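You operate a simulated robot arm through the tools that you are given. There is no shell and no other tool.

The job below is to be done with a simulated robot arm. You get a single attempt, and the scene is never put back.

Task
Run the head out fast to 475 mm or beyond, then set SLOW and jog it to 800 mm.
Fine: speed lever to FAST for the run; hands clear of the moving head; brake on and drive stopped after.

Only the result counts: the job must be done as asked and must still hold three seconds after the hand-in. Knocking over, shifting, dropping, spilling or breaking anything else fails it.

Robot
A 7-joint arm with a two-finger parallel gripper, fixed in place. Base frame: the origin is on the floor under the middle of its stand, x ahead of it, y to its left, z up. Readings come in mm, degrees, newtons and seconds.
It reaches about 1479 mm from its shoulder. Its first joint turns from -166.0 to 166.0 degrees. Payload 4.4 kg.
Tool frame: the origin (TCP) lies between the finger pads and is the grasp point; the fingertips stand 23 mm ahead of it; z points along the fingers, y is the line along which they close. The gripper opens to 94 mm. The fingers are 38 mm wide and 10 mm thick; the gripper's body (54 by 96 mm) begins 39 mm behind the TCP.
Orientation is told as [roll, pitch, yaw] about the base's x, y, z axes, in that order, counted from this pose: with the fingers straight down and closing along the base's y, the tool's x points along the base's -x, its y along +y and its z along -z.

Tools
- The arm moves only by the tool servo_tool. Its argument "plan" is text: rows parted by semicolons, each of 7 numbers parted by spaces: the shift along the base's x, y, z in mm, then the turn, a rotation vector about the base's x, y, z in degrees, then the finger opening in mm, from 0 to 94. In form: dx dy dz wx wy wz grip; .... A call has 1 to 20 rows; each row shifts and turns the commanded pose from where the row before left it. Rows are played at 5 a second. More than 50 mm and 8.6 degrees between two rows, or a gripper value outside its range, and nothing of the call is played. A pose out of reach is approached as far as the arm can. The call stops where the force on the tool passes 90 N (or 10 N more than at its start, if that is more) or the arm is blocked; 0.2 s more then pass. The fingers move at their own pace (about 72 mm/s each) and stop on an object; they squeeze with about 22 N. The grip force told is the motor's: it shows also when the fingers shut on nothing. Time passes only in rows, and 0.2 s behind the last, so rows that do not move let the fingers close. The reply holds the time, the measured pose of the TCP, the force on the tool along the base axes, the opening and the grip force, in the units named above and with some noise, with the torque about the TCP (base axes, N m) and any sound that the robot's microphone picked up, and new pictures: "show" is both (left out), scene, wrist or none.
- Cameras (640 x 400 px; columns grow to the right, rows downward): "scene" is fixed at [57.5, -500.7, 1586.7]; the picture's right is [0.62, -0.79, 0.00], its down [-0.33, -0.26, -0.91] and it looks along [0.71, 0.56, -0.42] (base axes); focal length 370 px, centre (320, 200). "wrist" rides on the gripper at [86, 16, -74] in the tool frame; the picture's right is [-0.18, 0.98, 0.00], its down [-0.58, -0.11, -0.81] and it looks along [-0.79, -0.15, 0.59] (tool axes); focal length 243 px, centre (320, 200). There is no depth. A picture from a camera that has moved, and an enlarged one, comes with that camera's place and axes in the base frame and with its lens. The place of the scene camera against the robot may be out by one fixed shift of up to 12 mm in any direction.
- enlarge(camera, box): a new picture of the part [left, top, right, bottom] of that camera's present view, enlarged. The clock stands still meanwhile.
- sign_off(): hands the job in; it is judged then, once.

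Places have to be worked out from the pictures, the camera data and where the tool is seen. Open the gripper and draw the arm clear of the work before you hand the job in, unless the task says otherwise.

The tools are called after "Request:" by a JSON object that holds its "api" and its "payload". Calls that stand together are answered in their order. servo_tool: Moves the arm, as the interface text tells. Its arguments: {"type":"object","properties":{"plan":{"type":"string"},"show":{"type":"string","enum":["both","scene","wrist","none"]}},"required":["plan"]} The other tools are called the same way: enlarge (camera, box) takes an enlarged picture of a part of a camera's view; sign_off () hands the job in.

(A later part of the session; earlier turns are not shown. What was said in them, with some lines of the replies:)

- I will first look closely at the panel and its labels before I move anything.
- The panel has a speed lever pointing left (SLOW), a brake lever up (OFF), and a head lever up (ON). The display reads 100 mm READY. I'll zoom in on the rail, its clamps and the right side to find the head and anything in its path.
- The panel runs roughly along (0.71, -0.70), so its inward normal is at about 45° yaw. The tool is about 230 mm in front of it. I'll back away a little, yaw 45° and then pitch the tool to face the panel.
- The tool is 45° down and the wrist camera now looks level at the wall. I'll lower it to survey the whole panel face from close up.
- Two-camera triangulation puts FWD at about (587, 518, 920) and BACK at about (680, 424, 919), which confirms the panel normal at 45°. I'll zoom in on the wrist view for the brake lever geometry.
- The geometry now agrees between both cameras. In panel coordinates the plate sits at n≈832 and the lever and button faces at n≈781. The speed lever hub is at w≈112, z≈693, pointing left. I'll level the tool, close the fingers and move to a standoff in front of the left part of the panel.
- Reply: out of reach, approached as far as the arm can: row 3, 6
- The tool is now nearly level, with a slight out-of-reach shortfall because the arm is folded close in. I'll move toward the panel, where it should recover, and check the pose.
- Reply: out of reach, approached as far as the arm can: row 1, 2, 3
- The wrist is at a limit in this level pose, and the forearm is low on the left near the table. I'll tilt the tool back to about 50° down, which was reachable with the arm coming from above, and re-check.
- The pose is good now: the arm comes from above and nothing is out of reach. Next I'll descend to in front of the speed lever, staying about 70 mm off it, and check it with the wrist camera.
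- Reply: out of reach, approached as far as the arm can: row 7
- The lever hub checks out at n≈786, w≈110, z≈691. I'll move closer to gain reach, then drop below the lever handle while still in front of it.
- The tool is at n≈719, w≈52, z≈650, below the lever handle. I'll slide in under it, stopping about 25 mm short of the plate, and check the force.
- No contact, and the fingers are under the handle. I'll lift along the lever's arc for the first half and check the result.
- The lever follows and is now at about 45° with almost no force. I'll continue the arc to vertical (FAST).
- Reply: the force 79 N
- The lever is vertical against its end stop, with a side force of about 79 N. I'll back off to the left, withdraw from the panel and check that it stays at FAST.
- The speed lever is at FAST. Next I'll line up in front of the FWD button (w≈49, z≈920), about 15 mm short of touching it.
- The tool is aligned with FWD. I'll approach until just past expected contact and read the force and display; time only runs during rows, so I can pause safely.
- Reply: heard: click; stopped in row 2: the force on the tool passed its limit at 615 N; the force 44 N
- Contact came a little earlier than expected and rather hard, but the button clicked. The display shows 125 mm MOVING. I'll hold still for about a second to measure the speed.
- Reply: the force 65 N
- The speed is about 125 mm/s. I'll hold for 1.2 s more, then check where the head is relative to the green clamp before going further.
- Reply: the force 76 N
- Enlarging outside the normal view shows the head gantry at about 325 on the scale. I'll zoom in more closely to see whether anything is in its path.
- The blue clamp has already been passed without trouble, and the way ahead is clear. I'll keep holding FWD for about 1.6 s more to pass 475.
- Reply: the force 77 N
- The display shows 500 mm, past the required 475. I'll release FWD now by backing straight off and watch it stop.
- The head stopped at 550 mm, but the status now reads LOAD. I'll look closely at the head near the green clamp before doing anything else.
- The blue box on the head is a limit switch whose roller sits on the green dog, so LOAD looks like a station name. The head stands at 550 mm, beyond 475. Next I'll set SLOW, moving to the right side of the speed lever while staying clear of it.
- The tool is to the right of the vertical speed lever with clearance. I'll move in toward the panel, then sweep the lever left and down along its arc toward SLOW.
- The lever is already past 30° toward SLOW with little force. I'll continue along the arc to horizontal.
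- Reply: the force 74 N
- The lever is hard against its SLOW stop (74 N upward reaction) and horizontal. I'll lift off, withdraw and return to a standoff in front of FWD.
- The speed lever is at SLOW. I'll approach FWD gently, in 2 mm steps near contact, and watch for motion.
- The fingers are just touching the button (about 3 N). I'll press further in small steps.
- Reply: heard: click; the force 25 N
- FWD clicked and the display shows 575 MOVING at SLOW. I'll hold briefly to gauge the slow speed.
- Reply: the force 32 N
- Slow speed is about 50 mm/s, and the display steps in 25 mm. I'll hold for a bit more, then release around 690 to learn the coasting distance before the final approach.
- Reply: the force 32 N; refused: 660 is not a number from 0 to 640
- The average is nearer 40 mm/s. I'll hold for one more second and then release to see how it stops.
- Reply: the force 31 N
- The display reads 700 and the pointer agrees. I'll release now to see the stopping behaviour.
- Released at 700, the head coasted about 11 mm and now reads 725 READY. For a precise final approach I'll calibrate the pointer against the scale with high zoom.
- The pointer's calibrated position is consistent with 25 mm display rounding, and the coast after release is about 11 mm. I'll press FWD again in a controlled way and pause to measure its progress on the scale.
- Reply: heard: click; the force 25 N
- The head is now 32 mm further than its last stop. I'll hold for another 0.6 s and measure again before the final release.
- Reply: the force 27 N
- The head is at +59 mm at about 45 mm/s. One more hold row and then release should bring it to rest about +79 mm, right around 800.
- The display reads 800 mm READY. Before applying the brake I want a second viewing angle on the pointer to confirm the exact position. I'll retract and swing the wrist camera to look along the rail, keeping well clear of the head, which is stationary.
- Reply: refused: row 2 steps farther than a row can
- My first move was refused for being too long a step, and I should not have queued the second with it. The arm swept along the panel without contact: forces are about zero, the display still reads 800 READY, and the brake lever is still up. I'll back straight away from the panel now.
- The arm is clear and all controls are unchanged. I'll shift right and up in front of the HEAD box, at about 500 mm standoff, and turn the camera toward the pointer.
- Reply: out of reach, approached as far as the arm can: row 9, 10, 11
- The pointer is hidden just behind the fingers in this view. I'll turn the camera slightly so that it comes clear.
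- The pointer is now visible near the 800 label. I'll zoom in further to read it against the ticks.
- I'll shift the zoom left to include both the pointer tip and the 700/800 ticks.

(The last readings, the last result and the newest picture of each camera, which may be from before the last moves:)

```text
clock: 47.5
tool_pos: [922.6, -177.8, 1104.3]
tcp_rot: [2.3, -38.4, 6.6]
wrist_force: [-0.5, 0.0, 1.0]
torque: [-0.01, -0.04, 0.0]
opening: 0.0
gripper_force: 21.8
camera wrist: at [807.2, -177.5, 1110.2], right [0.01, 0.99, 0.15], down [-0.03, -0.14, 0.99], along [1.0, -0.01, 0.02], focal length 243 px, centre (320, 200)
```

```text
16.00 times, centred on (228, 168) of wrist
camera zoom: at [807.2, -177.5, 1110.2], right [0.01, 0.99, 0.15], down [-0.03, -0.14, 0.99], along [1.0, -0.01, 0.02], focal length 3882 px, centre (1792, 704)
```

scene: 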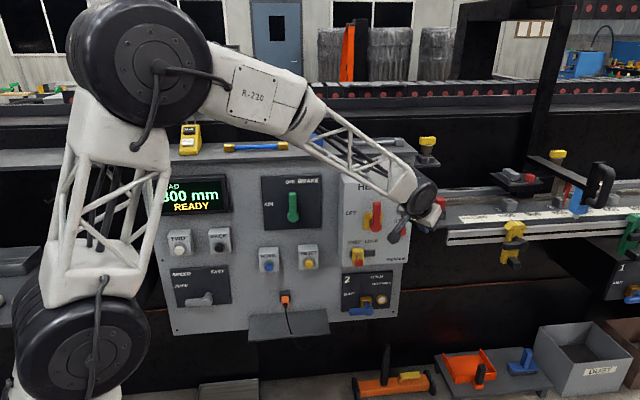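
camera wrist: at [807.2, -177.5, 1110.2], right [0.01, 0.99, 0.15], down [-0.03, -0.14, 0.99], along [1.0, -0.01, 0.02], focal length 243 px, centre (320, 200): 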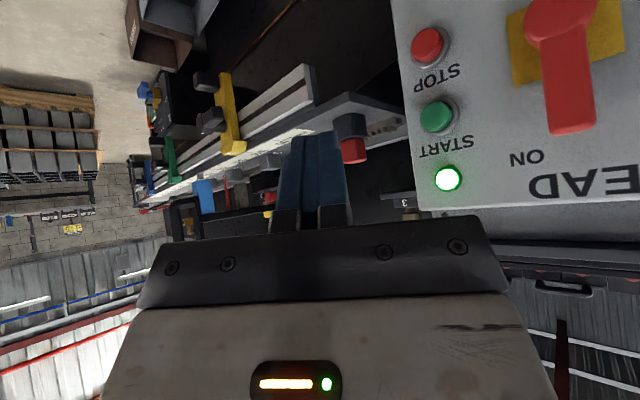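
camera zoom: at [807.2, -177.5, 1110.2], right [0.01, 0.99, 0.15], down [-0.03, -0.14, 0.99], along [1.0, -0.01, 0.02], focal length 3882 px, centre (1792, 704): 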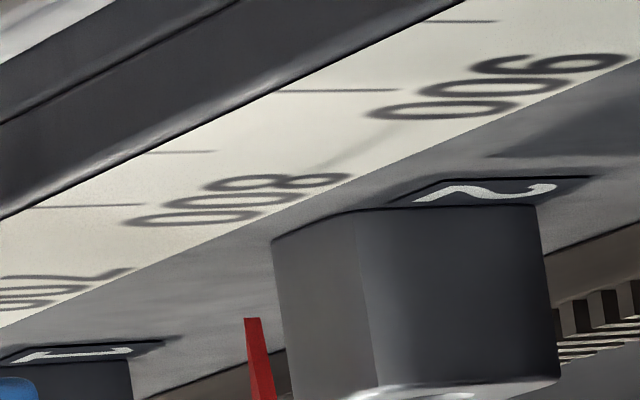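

Combining both views puts the head at about 790–795 mm. The display reads 800 because it rounds to 25 mm. To centre it better I'll give FWD one short slow tap, so I'm returning to the FWD button at a safe standoff.

Request:
{"api": "servo_tool", "payload": {"plan": "-33 35.8 -6.5 0 0 2.56 0; -33 35.8 -6.5 0 0 2.56 0; -33 35.8 -6.5 0 0 2.56 0; -33 35.8 -6.5 0 0 2.56 0; -33 35.8 -6.5 0 0 2.56 0; -33 35.8 -6.5 0 0 2.56 0; -33 35.8 -6.5 0 0 2.56 0; -33 35.8 -6.5 0 0 2.56 0; -33 35.8 -6.5 0 0 2.56 0; -33 35.8 -6.5 0 0 2.56 0; -33 35.8 -6.5 0 0 2.56 0; -33 35.8 -6.5 0 0 2.56 0; -33 35.8 -6.5 0 0 2.56 0; -33 35.8 -6.5 0 0 2.56 0; -33 35.8 -6.5 0 0 2.56 0; 0 0 0 5.66 -5.66 0 0; 0 0 0 0 0 0 0", "show": "both"}}

```text
clock: 51.1
tool_pos: [423.9, 359.0, 1010.9]
tcp_rot: [2.6, -43.4, 44.9]
wrist_force: [-0.1, -0.3, -0.2]
torque: [0.01, 0.02, 0.01]
opening: 0.0
gripper_force: 22.3
out of reach, approached as far as the arm can: row 16
camera wrist: at [335.0, 287.7, 1005.9], right [-0.62, 0.77, 0.16], down [0.01, -0.19, 0.98], along [0.78, 0.61, 0.11], focal length 243 px, centre (320, 200)
```

scene: 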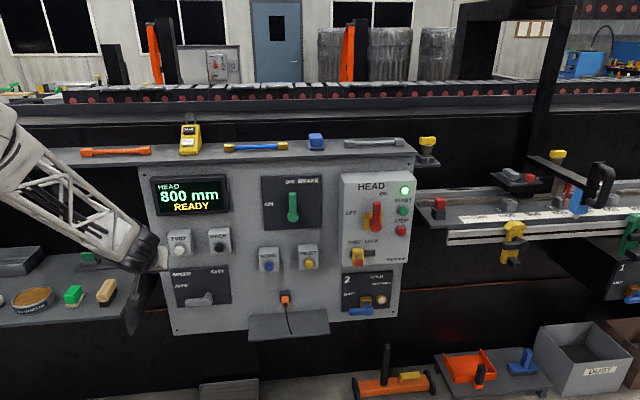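
wrist: 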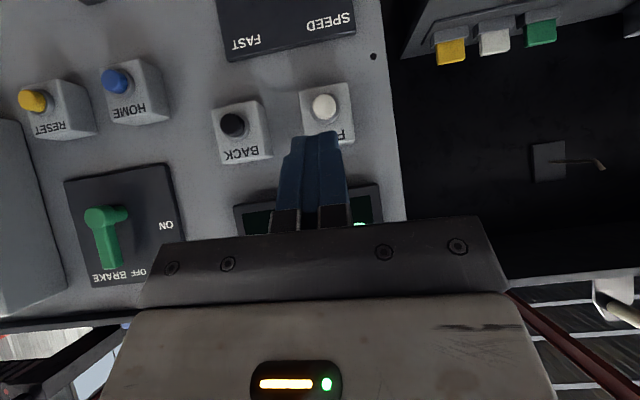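

Everything is unchanged and the display still reads 800 READY. I'll approach FWD again to a standoff.

Request:
{"api": "servo_tool", "payload": {"plan": "28.8 27.8 -22 0 0 0 0; 28.8 27.8 -22 0 0 0 0; 28.8 27.8 -22 0 0 0 0; 28.8 27.8 -22 0 0 0 0; 0 0 0 0 0 0 0; 0 0 0 0 0 0 0", "show": "wrist"}}

```text
clock: 52.5
tool_pos: [540.7, 470.7, 923.3]
tcp_rot: [2.6, -43.3, 44.8]
wrist_force: [-0.2, -0.5, 0.0]
torque: [-0.03, -0.03, 0.02]
opening: 0.1
gripper_force: 22.3
camera wrist: at [450.8, 399.7, 918.3], right [-0.62, 0.77, 0.16], down [0.01, -0.19, 0.98], along [0.78, 0.61, 0.11], focal length 243 px, centre (320, 200)
```

wrist: 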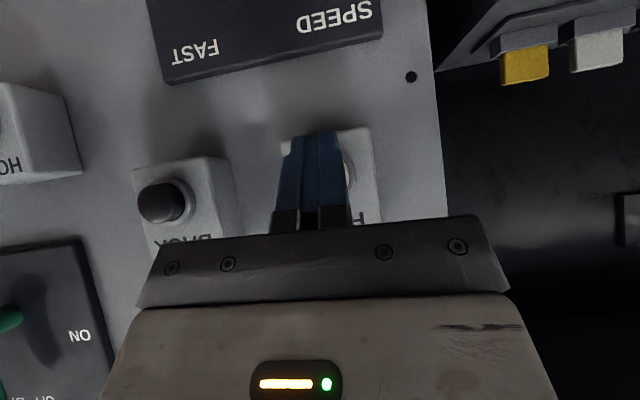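

I'll advance to about 4 mm short of the button, then tap gently.

Request:
{"api": "servo_tool", "payload": {"plan": "6.6 6.6 -1 0 0 0 0; 6.6 6.6 -1 0 0 0 0; 0 0 0 0 0 0 0", "show": "none"}}

```text
clock: 53.3
tool_pos: [554.2, 482.1, 920.4]
tcp_rot: [2.7, -43.4, 44.8]
wrist_force: [0.1, -0.8, 0.7]
torque: [0.01, 0.0, -0.01]
opening: 0.0
gripper_force: 21.6
```

There is no contact yet at n≈733. I'll step in slowly to find the touch point.

Request:
{"api": "servo_tool", "payload": {"plan": "1.5 1.5 0 0 0 0 0; 1 1 0 0 0 0 0; 0 0 0 0 0 0 0", "show": "none"}}

```text
clock: 54.1
tool_pos: [558.3, 485.9, 920.5]
tcp_rot: [2.7, -43.4, 44.7]
wrist_force: [-2.6, -2.9, -1.2]
torque: [0.0, 0.05, -0.03]
opening: 0.2
gripper_force: 22.2
```

Touching at about 4 N with no click. I'll do a quick short tap: push in under 2 mm and immediately pull back.

Request:
{"api": "servo_tool", "payload": {"plan": "1.2 1.2 0 0 0 0 0; -5 -5 0 0 0 0 0; 0 0 0 0 0 0 0; 0 0 0 0 0 0 0", "show": "scene"}}

Request:
{"api": "enlarge", "payload": {"camera": "scene", "box": [544, 196, 592, 226]}}

```text
clock: 55.1
tool_pos: [554.1, 482.9, 920.8]
tcp_rot: [2.7, -43.4, 44.8]
wrist_force: [0.6, -0.3, 0.2]
torque: [-0.03, 0.02, -0.01]
opening: 0.0
gripper_force: 22.1
heard: click
```

scene: 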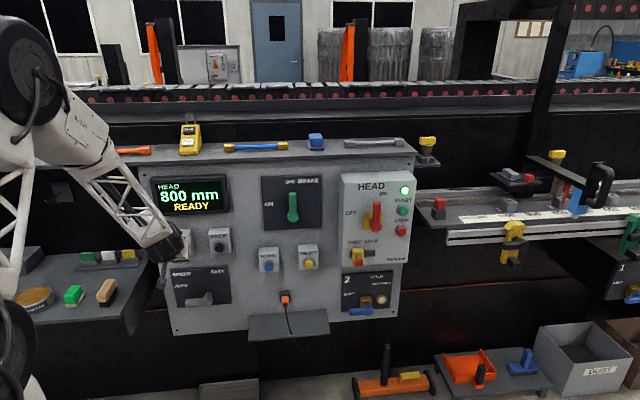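

```text
13.33 times, centred on (568, 211) of scene
camera zoom: at [57.5, -500.7, 1586.7], right [0.62, -0.79, 0.0], down [-0.33, -0.26, -0.91], along [0.71, 0.56, -0.42], focal length 4926 px, centre (-2987, 53)
```

zoom: 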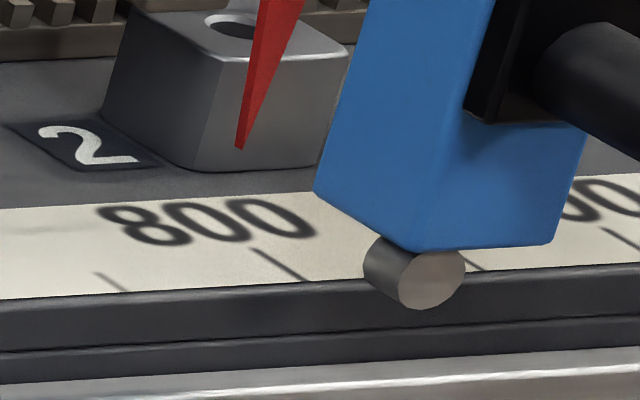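

A click was heard and the head crept forward about 3 mm while the display stays at 800 READY. I'll repeat the same tap once more to centre it.

Request:
{"api": "servo_tool", "payload": {"plan": "2.5 2.5 0 0 0 0 0; 1.3 1.3 0 0 0 0 0; 0 0 0 0 0 0 0; 1.2 1.2 0 0 0 0 0; -5 -5 0 0 0 0 0; 0 0 0 0 0 0 0; 0 0 0 0 0 0 0", "show": "scene"}}

Request:
{"api": "enlarge", "payload": {"camera": "scene", "box": [544, 196, 592, 226]}}

```text
clock: 56.7
tool_pos: [553.3, 482.4, 921.8]
tcp_rot: [2.7, -43.5, 44.7]
wrist_force: [0.4, -0.4, -0.2]
torque: [0.01, 0.01, 0.0]
opening: 0.0
gripper_force: 22.2
heard: click
```

scene: 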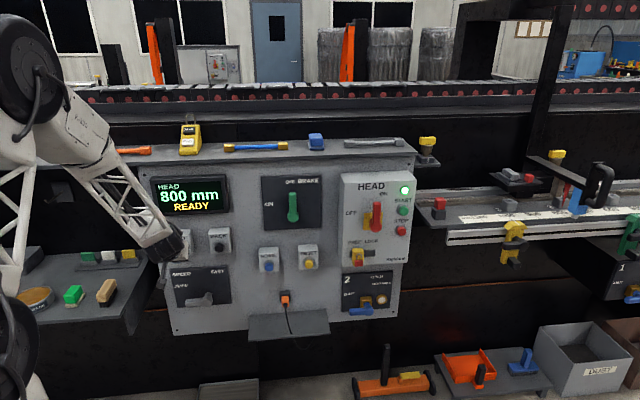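

```text
13.33 times, centred on (568, 211) of scene
camera zoom: at [57.5, -500.7, 1586.7], right [0.62, -0.79, 0.0], down [-0.33, -0.26, -0.91], along [0.71, 0.56, -0.42], focal length 4926 px, centre (-2987, 53)
```

zoom: 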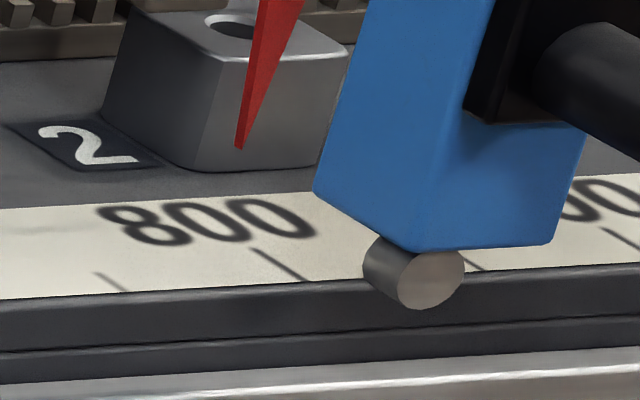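

That tap was too brief to move the head noticeably. One slightly firmer tap should bring it a few millimetres closer to centre.

Request:
{"api": "servo_tool", "payload": {"plan": "2.5 2.5 0 0 0 0 0; 1.3 1.3 0 0 0 0 0; 0 0 0 0 0 0 0; 1.6 1.6 0 0 0 0 0; -5.4 -5.4 0 0 0 0 0; 0 0 0 0 0 0 0; 0 0 0 0 0 0 0", "show": "scene"}}

Request:
{"api": "enlarge", "payload": {"camera": "scene", "box": [544, 196, 592, 226]}}

```text
clock: 58.3
tool_pos: [553.8, 482.1, 921.3]
tcp_rot: [2.6, -43.4, 44.8]
wrist_force: [0.0, -1.0, -0.9]
torque: [0.04, -0.01, 0.0]
opening: 0.0
gripper_force: 21.8
heard: click
```

scene: 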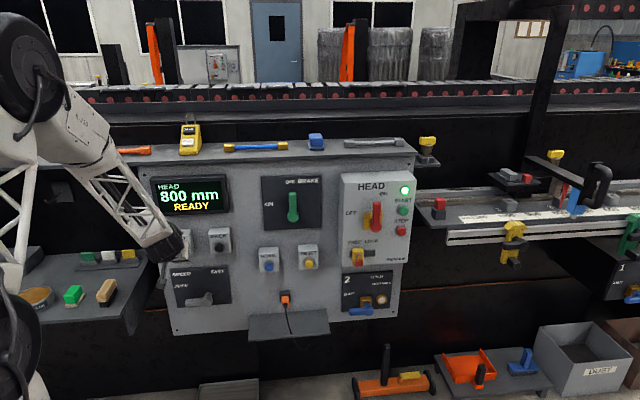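

```text
13.33 times, centred on (568, 211) of scene
camera zoom: at [57.5, -500.7, 1586.7], right [0.62, -0.79, 0.0], down [-0.33, -0.26, -0.91], along [0.71, 0.56, -0.42], focal length 4926 px, centre (-2987, 53)
```

zoom: 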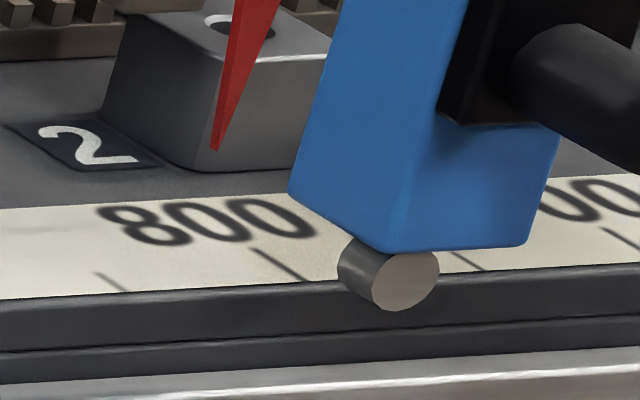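

The head moved about 7 mm more, so it is now within a few millimetres of 800 by the scale, and the display reads 800 READY. Next is the brake. I'll retract and move to the right side of the brake lever at a standoff.

Request:
{"api": "servo_tool", "payload": {"plan": "-26 -26 0 0 0 0 0; -26 -26 0 0 0 0 0; -26 -26 0 0 0 0 0; 29.6 -29.6 15.6 0 0 0 0; 29.6 -29.6 15.6 0 0 0 0; 29.6 -29.6 15.6 0 0 0 0; 29.6 -29.6 15.6 0 0 0 0; 29.6 -29.6 15.6 0 0 0 0; 29.6 -29.6 15.6 0 0 0 0; 29.6 -29.6 15.6 0 0 0 0; 29.6 -29.6 15.6 0 0 0 0; 29.6 -29.6 15.6 0 0 0 0; 29.6 -29.6 15.6 0 0 0 0; 0 0 0 0 0 0 0", "show": "both"}}

```text
clock: 61.3
tool_pos: [771.1, 106.4, 1077.8]
tcp_rot: [2.7, -43.4, 44.8]
wrist_force: [-0.2, 1.1, -0.4]
torque: [-0.01, 0.02, 0.03]
opening: 0.2
gripper_force: 22.3
camera wrist: at [681.5, 35.5, 1073.1], right [-0.62, 0.77, 0.16], down [0.01, -0.19, 0.98], along [0.79, 0.61, 0.11], focal length 243 px, centre (320, 200)
```

scene: 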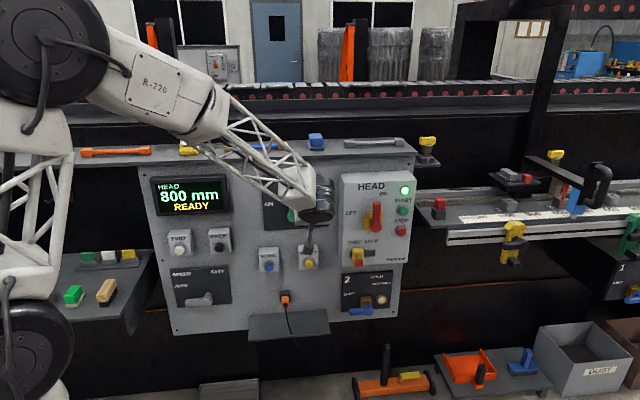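
wrist: 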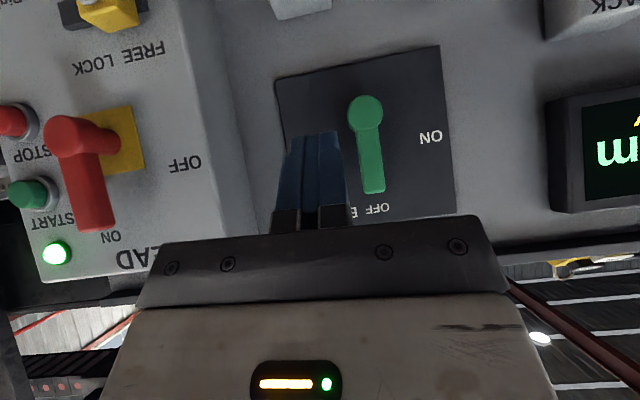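

The tool is right of the brake lever at a standoff, and its hub is confirmed at w≈430, z≈1017. I'll move in toward the panel and begin sweeping the lever left toward ON.

Request:
{"api": "servo_tool", "payload": {"plan": "26.8 26.8 0 0 0 0 0; 26.8 26.8 0 0 0 0 0; 26.8 26.8 0 0 0 0 0; 26.8 26.8 0 0 0 0 0; 0 0 0 0 0 0 0; -5.3 5.3 0 0 0 0 0; -5.3 5.3 0 0 0 0 0; -4.6 4.6 1.5 0 0 0 0; -4.6 4.6 1.5 0 0 0 0; 0 0 0 0 0 0 0", "show": "both"}}

```text
clock: 63.5
tool_pos: [859.2, 233.9, 1081.3]
tcp_rot: [2.7, -43.4, 44.8]
wrist_force: [1.5, -3.5, 2.3]
torque: [-0.14, -0.06, 0.01]
opening: 0.0
gripper_force: 22.6
camera wrist: at [768.0, 163.5, 1076.5], right [-0.62, 0.77, 0.16], down [0.01, -0.19, 0.98], along [0.79, 0.61, 0.11], focal length 243 px, centre (320, 200)
```

scene: 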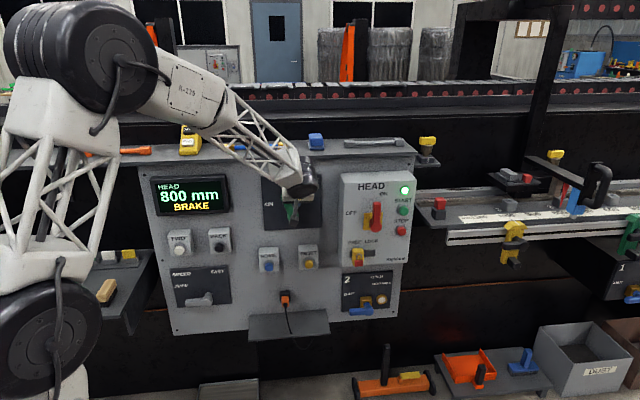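
wrist: 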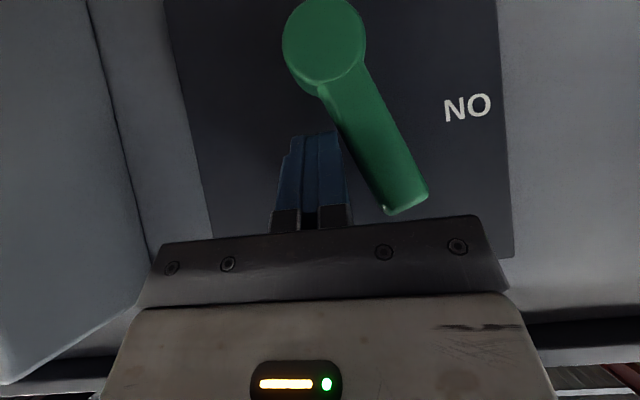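

The lever is following and the display shows BRAKE. I'll continue the arc down to the ON stop.

Request:
{"api": "servo_tool", "payload": {"plan": "-5 5 1.2 0 0 0 0; -5 5 1 0 0 0 0; -5.5 5.5 -0.7 0 0 0 0; -5.5 5.5 -0.8 0 0 0 0; -5.5 5.5 -3 0 0 0 0; -5.5 5.5 -3 0 0 0 0; -5.1 5.1 -5.5 0 0 0 0; -5.1 5.1 -5.5 0 0 0 0; -3.7 3.7 -8 0 0 0 0; -3.7 3.7 -7 0 0 0 0; 0 0 -3 0 0 0 0; 0 0 0 0 0 0 0", "show": "both"}}

```text
clock: 66.1
tool_pos: [811.5, 285.3, 1061.4]
tcp_rot: [2.0, -44.4, 45.4]
wrist_force: [18.3, 5.9, 70.1]
torque: [-0.15, -0.11, 0.06]
opening: 0.0
gripper_force: 22.1
camera wrist: at [721.0, 214.0, 1054.1], right [-0.62, 0.77, 0.15], down [-0.01, -0.2, 0.98], along [0.78, 0.61, 0.13], focal length 243 px, centre (320, 200)
```

scene: 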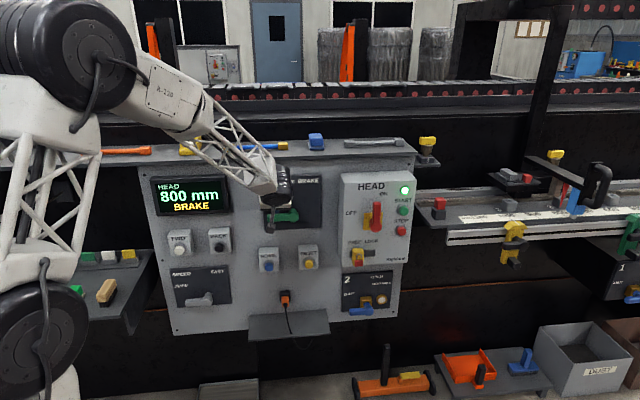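
wrist: 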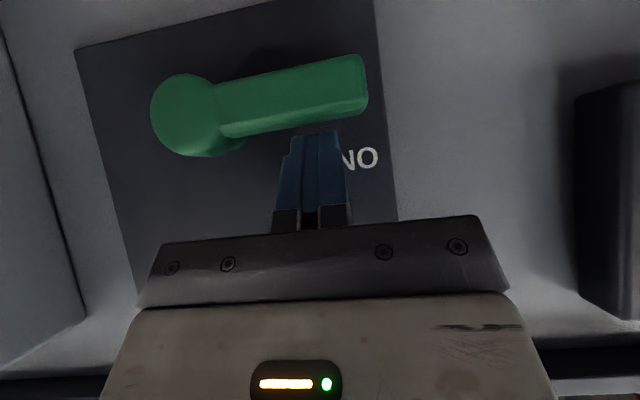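

The brake lever is horizontal against its ON stop (70 N reaction). I'll lift off and withdraw, then verify it stays.

Request:
{"api": "servo_tool", "payload": {"plan": "0 0 8 0 0 0 0; 0 0 14 0 0 0 0; -20 -20 5 0 0 0 0; -26 -26 0 0 0 0 0; -26 -26 0 0 0 0 0; -26 -26 0 0 0 0 0; 0 0 0 0 0 0 0", "show": "both"}}

Request:
{"api": "enlarge", "payload": {"camera": "scene", "box": [140, 160, 420, 330]}}

```text
clock: 67.7
tool_pos: [710.7, 186.5, 1072.4]
tcp_rot: [2.7, -43.5, 44.8]
wrist_force: [-1.2, 0.3, 0.2]
torque: [0.02, 0.0, 0.04]
opening: 0.0
gripper_force: 22.5
camera wrist: at [621.4, 115.7, 1068.6], right [-0.62, 0.77, 0.16], down [0.01, -0.19, 0.98], along [0.79, 0.61, 0.11], focal length 243 px, centre (320, 200)
```

scene: 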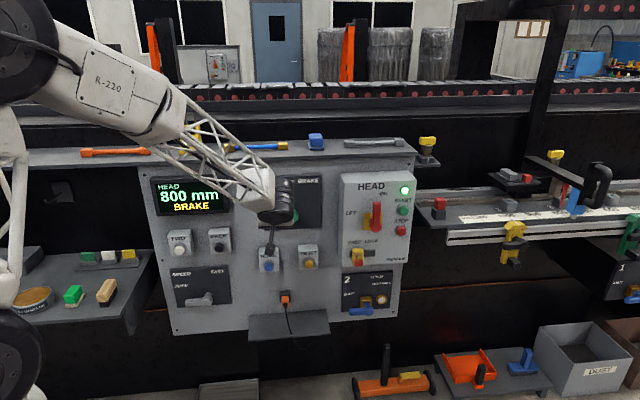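
wrist: 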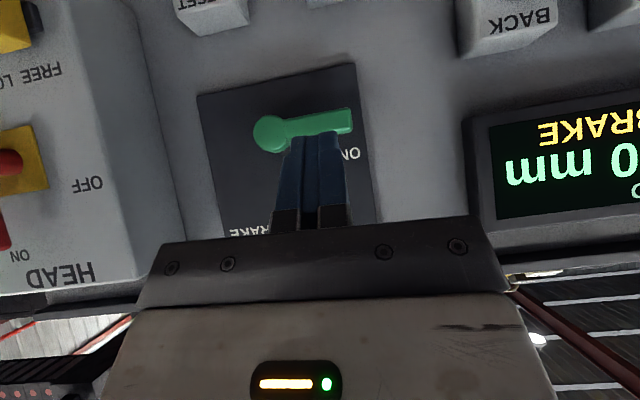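

```text
2.29 times, centred on (280, 245) of scene
camera zoom: at [57.5, -500.7, 1586.7], right [0.62, -0.79, 0.0], down [-0.33, -0.26, -0.91], along [0.71, 0.56, -0.42], focal length 844 px, centre (411, 97)
```

zoom: 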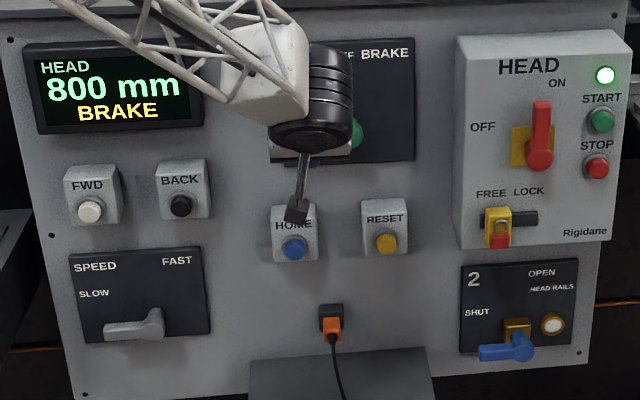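

The brake is ON and the display reads 800 mm BRAKE. The STOP button is estimated at n≈733, w≈796, z≈968 on the HEAD box. I'll back off and shift over to a standoff in front of it, staying clear of the isolator lever.

Request:
{"api": "servo_tool", "payload": {"plan": "-20 -20 0 0 0 0 0; 29.8 -29.8 -10 0 0 0 0; 29.8 -29.8 -10 0 0 0 0; 29.8 -29.8 -10 0 0 0 0; 29.8 -29.8 -10 0 0 0 0; 29.8 -29.8 -10 0 0 0 0; 29.8 -29.8 -10 0 0 0 0; 29.8 -29.8 -10 0 0 0 0; 29.8 -29.8 -10 0 0 0 0; 29.8 -29.8 -10 0 0 0 0; 29.8 -29.8 -10 0 0 0 0; 0 0 0 0 0 0 0", "show": "both"}}

Request:
{"api": "enlarge", "payload": {"camera": "scene", "box": [330, 160, 440, 260]}}

```text
clock: 70.3
tool_pos: [988.9, -132.0, 973.9]
tcp_rot: [2.8, -43.3, 45.0]
wrist_force: [0.9, 0.2, -0.9]
torque: [0.01, 0.03, -0.03]
opening: 0.0
gripper_force: 22.5
camera wrist: at [899.2, -202.8, 968.0], right [-0.62, 0.77, 0.16], down [0.01, -0.19, 0.98], along [0.78, 0.61, 0.11], focal length 243 px, centre (320, 200)
```

scene: 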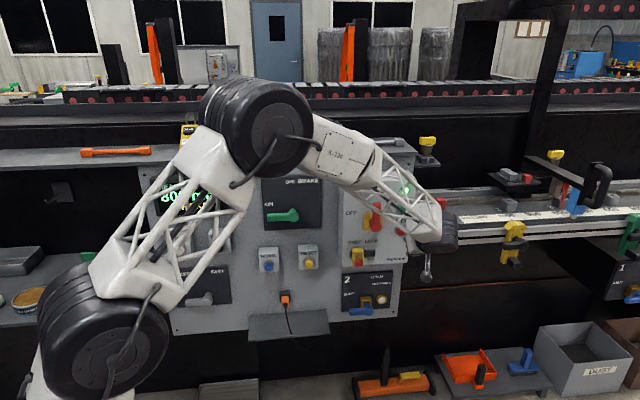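
wrist: 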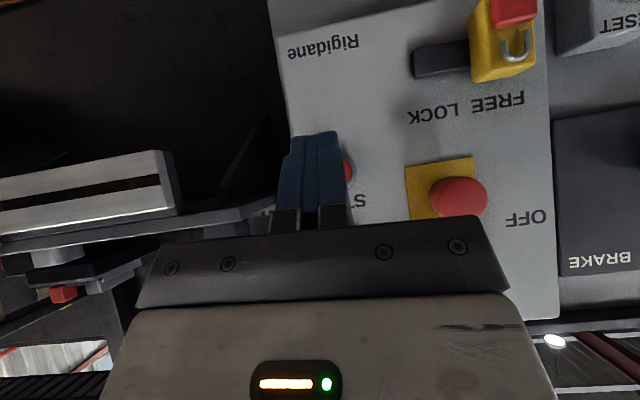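

```text
4.00 times, centred on (385, 210) of scene
camera zoom: at [57.5, -500.7, 1586.7], right [0.62, -0.79, 0.0], down [-0.33, -0.26, -0.91], along [0.71, 0.56, -0.42], focal length 1478 px, centre (60, 160)
```

zoom: 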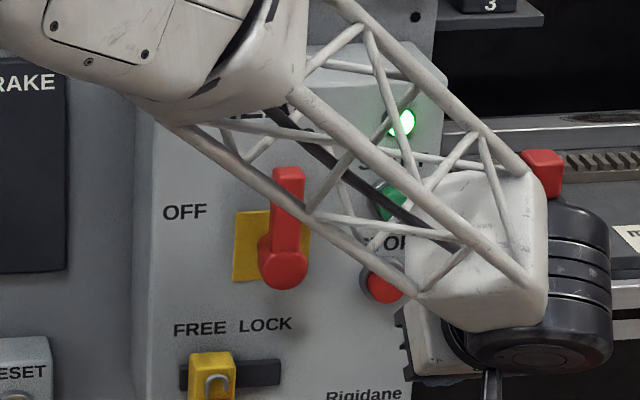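

The tool is in front of STOP at about 130 mm standoff. I'll zoom the wrist view to check the alignment.

Request:
{"api": "enlarge", "payload": {"camera": "wrist", "box": [260, 110, 400, 220]}}

```text
3.64 times, centred on (330, 165) of wrist
camera zoom: at [899.2, -202.8, 968.0], right [-0.62, 0.77, 0.16], down [0.01, -0.19, 0.98], along [0.78, 0.61, 0.11], focal length 882 px, centre (284, 327)
```

zoom: 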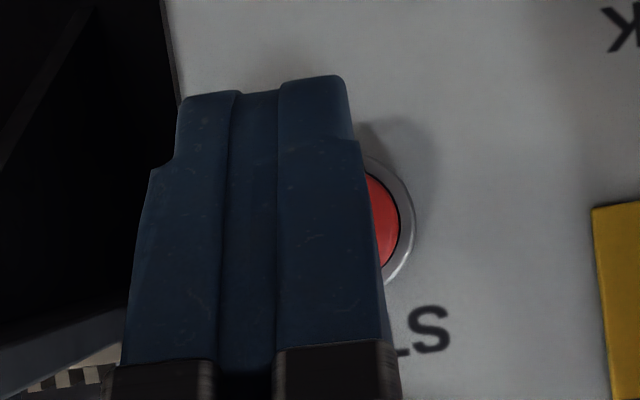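

The STOP centre is at w≈788, z≈969. I'll shift 4 mm left and approach to about 20 mm short of it.

Request:
{"api": "servo_tool", "payload": {"plan": "16.3 22.9 -0.5 0 0 0 0; 18.7 18.7 -0.5 0 0 0 0; 18.7 18.7 0 0 0 0 0; 0 0 0 0 0 0 0", "show": "wrist"}}

Request:
{"api": "enlarge", "payload": {"camera": "wrist", "box": [260, 90, 400, 200]}}

```text
clock: 71.3
tool_pos: [1043.8, -70.0, 972.6]
tcp_rot: [2.7, -43.4, 44.9]
wrist_force: [-0.8, 0.1, -0.5]
torque: [-0.04, -0.03, 0.0]
opening: 0.0
gripper_force: 22.1
camera wrist: at [952.7, -141.7, 967.6], right [-0.62, 0.77, 0.16], down [0.01, -0.19, 0.98], along [0.78, 0.61, 0.11], focal length 243 px, centre (320, 200)
```

wrist: 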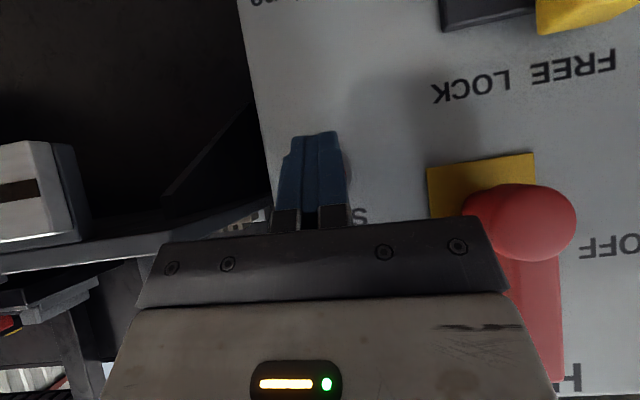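

```text
3.64 times, centred on (330, 145) of wrist
camera zoom: at [952.7, -141.7, 967.6], right [-0.62, 0.77, 0.16], down [0.01, -0.19, 0.98], along [0.78, 0.61, 0.11], focal length 882 px, centre (284, 400)
```

zoom: 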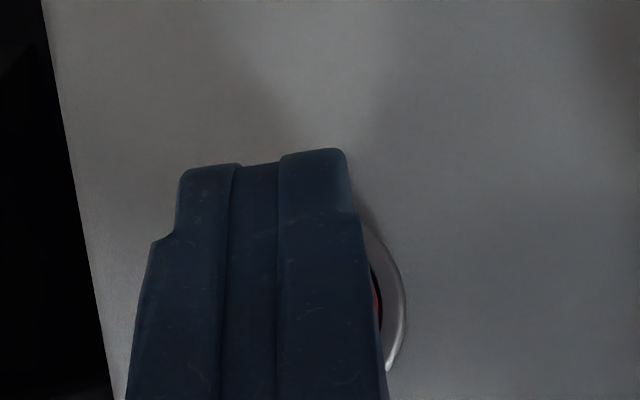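

The tool is aligned on STOP with about 25 mm of lateral clearance to the isolator lever. I'll approach in small steps.

Request:
{"api": "servo_tool", "payload": {"plan": "4 4 0 0 0 0 0; 1.4 1.4 0 0 0 0 0; 1.4 1.4 0 0 0 0 0; 1.4 1.4 0 0 0 0 0; 1.4 1.4 0 0 0 0 0", "show": "none"}}

```text
clock: 72.5
tool_pos: [1050.1, -64.4, 972.1]
tcp_rot: [2.9, -43.4, 44.6]
wrist_force: [-69.6, -40.9, 6.9]
torque: [0.17, 0.29, 0.53]
opening: 0.0
gripper_force: 21.9
heard: click
```

STOP clicked. I'll release it and look at the display and lamp.

Request:
{"api": "servo_tool", "payload": {"plan": "-10 -10 0 0 0 0 0; -26 -26 0 0 0 0 0; -26 -26 0 0 0 0 0; -26 -26 0 0 0 0 0; 0 0 0 0 0 0 0", "show": "both"}}

Request:
{"api": "enlarge", "payload": {"camera": "scene", "box": [330, 160, 440, 260]}}

```text
clock: 73.7
tool_pos: [965.3, -151.1, 971.9]
tcp_rot: [2.6, -43.4, 44.9]
wrist_force: [-0.1, 0.4, 0.3]
torque: [0.01, 0.01, -0.01]
opening: 0.1
gripper_force: 22.0
camera wrist: at [874.3, -221.7, 967.4], right [-0.62, 0.77, 0.16], down [0.01, -0.19, 0.98], along [0.78, 0.61, 0.11], focal length 243 px, centre (320, 200)
```

scene: 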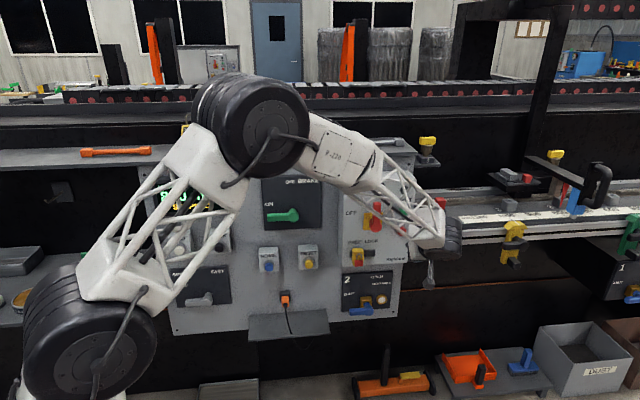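
wrist: 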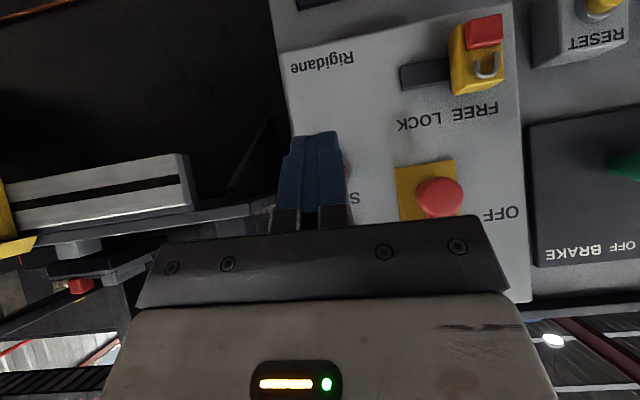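

```text
4.00 times, centred on (385, 210) of scene
camera zoom: at [57.5, -500.7, 1586.7], right [0.62, -0.79, 0.0], down [-0.33, -0.26, -0.91], along [0.71, 0.56, -0.42], focal length 1478 px, centre (60, 160)
```

zoom: 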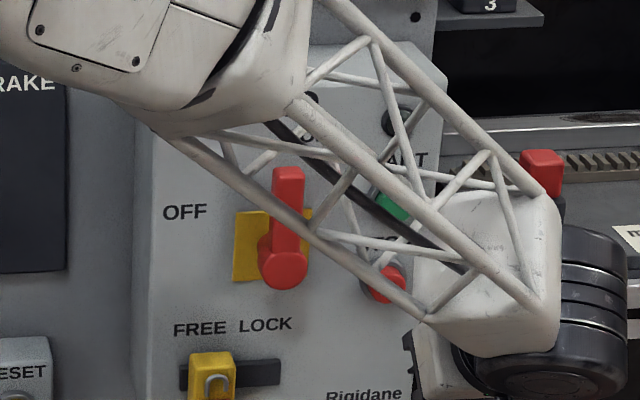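

The drive lamp has gone out, so the drive is stopped. I'll now draw the arm back to the left, clear of the panel and the rail, and open the gripper.

Request:
{"api": "servo_tool", "payload": {"plan": "-32 32 10 0 0 0 0; -32 32 10 0 0 0 0; -32 32 10 0 0 0 0; -32 32 10 0 0 0 0; -32 32 10 0 0 0 0; -32 32 10 0 0 0 0; -32 32 10 0 0 0 0; -32 32 10 0 0 0 0; -32 32 10 0 0 0 0; -32 32 10 0 0 0 0; -32 32 10 0 0 0 0; -32 32 10 0 0 0 0; -32 32 10 0 0 0 0; -20 -20 30 0 0 0 0; -20 -20 30 0 0 0 94; 0 0 0 0 0 0 94; 0 0 0 0 0 0 94; 0 0 0 0 0 0 94", "show": "both"}}

Request:
{"api": "enlarge", "payload": {"camera": "scene", "box": [140, 160, 420, 330]}}

Request:
{"api": "enlarge", "payload": {"camera": "scene", "box": [544, 196, 592, 226]}}

```text
clock: 77.5
tool_pos: [508.8, 225.9, 1163.3]
tcp_rot: [2.7, -43.5, 44.8]
wrist_force: [0.7, -0.3, -0.2]
torque: [0.02, 0.02, 0.01]
opening: 94.0
gripper_force: 0.0
camera wrist: at [419.2, 155.1, 1158.0], right [-0.62, 0.77, 0.16], down [0.01, -0.19, 0.98], along [0.79, 0.61, 0.11], focal length 243 px, centre (320, 200)
```

scene: 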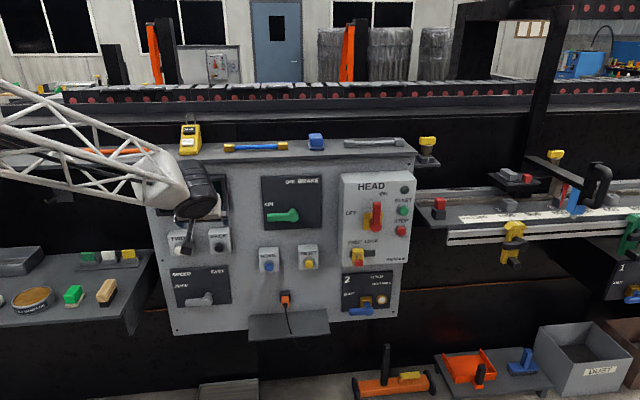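
wrist: 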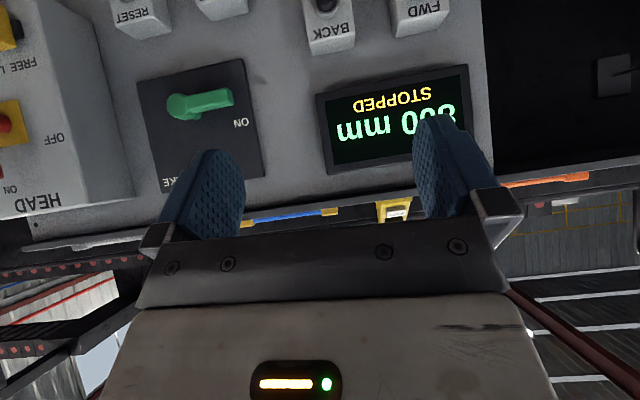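

```text
2.29 times, centred on (280, 245) of scene
camera zoom: at [57.5, -500.7, 1586.7], right [0.62, -0.79, 0.0], down [-0.33, -0.26, -0.91], along [0.71, 0.56, -0.42], focal length 844 px, centre (411, 97)
```

zoom: 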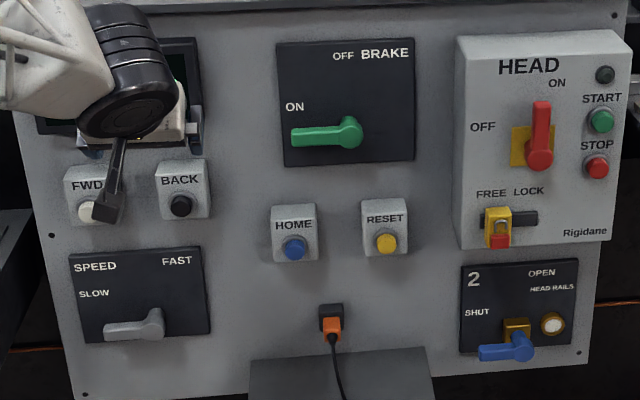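

```text
13.33 times, centred on (568, 211) of scene
camera zoom: at [57.5, -500.7, 1586.7], right [0.62, -0.79, 0.0], down [-0.33, -0.26, -0.91], along [0.71, 0.56, -0.42], focal length 4926 px, centre (-2987, 53)
```

zoom: 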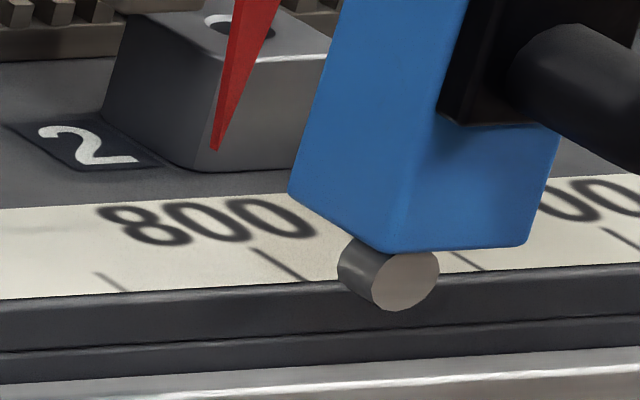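

The display reads 800 mm STOPPED, with the brake ON, speed at SLOW, and the drive lamp out. The head hasn't moved since the last tap, nothing else is disturbed, the gripper is open and the arm is clear. I'm handing in the job.

Request:
{"api": "sign_off", "payload": {}}

```text
The job is handed in.
```

The head ran out in FAST to 550 mm. I then set SLOW and jogged it to 800 mm. At hand-in the display read 800 mm STOPPED, with the brake on and the drive lamp out.

- **Position accuracy:** the display rounds to 25 mm steps. Reading the pointer against the scale from two camera angles puts the head at about 800 mm, give or take roughly 5 mm.
- **Hard first press:** my first press on FWD hit the button at 615 N. FWD kept working normally afterwards.
- **Unplanned sweep:** one move was refused, but the next was already queued and ran anyway. The arm swept along the panel without backing off first. It touched nothing and no control changed.
- **At the end:** nothing else looks moved or knocked over, the gripper is open, and the arm is clear of the panel and the rail.
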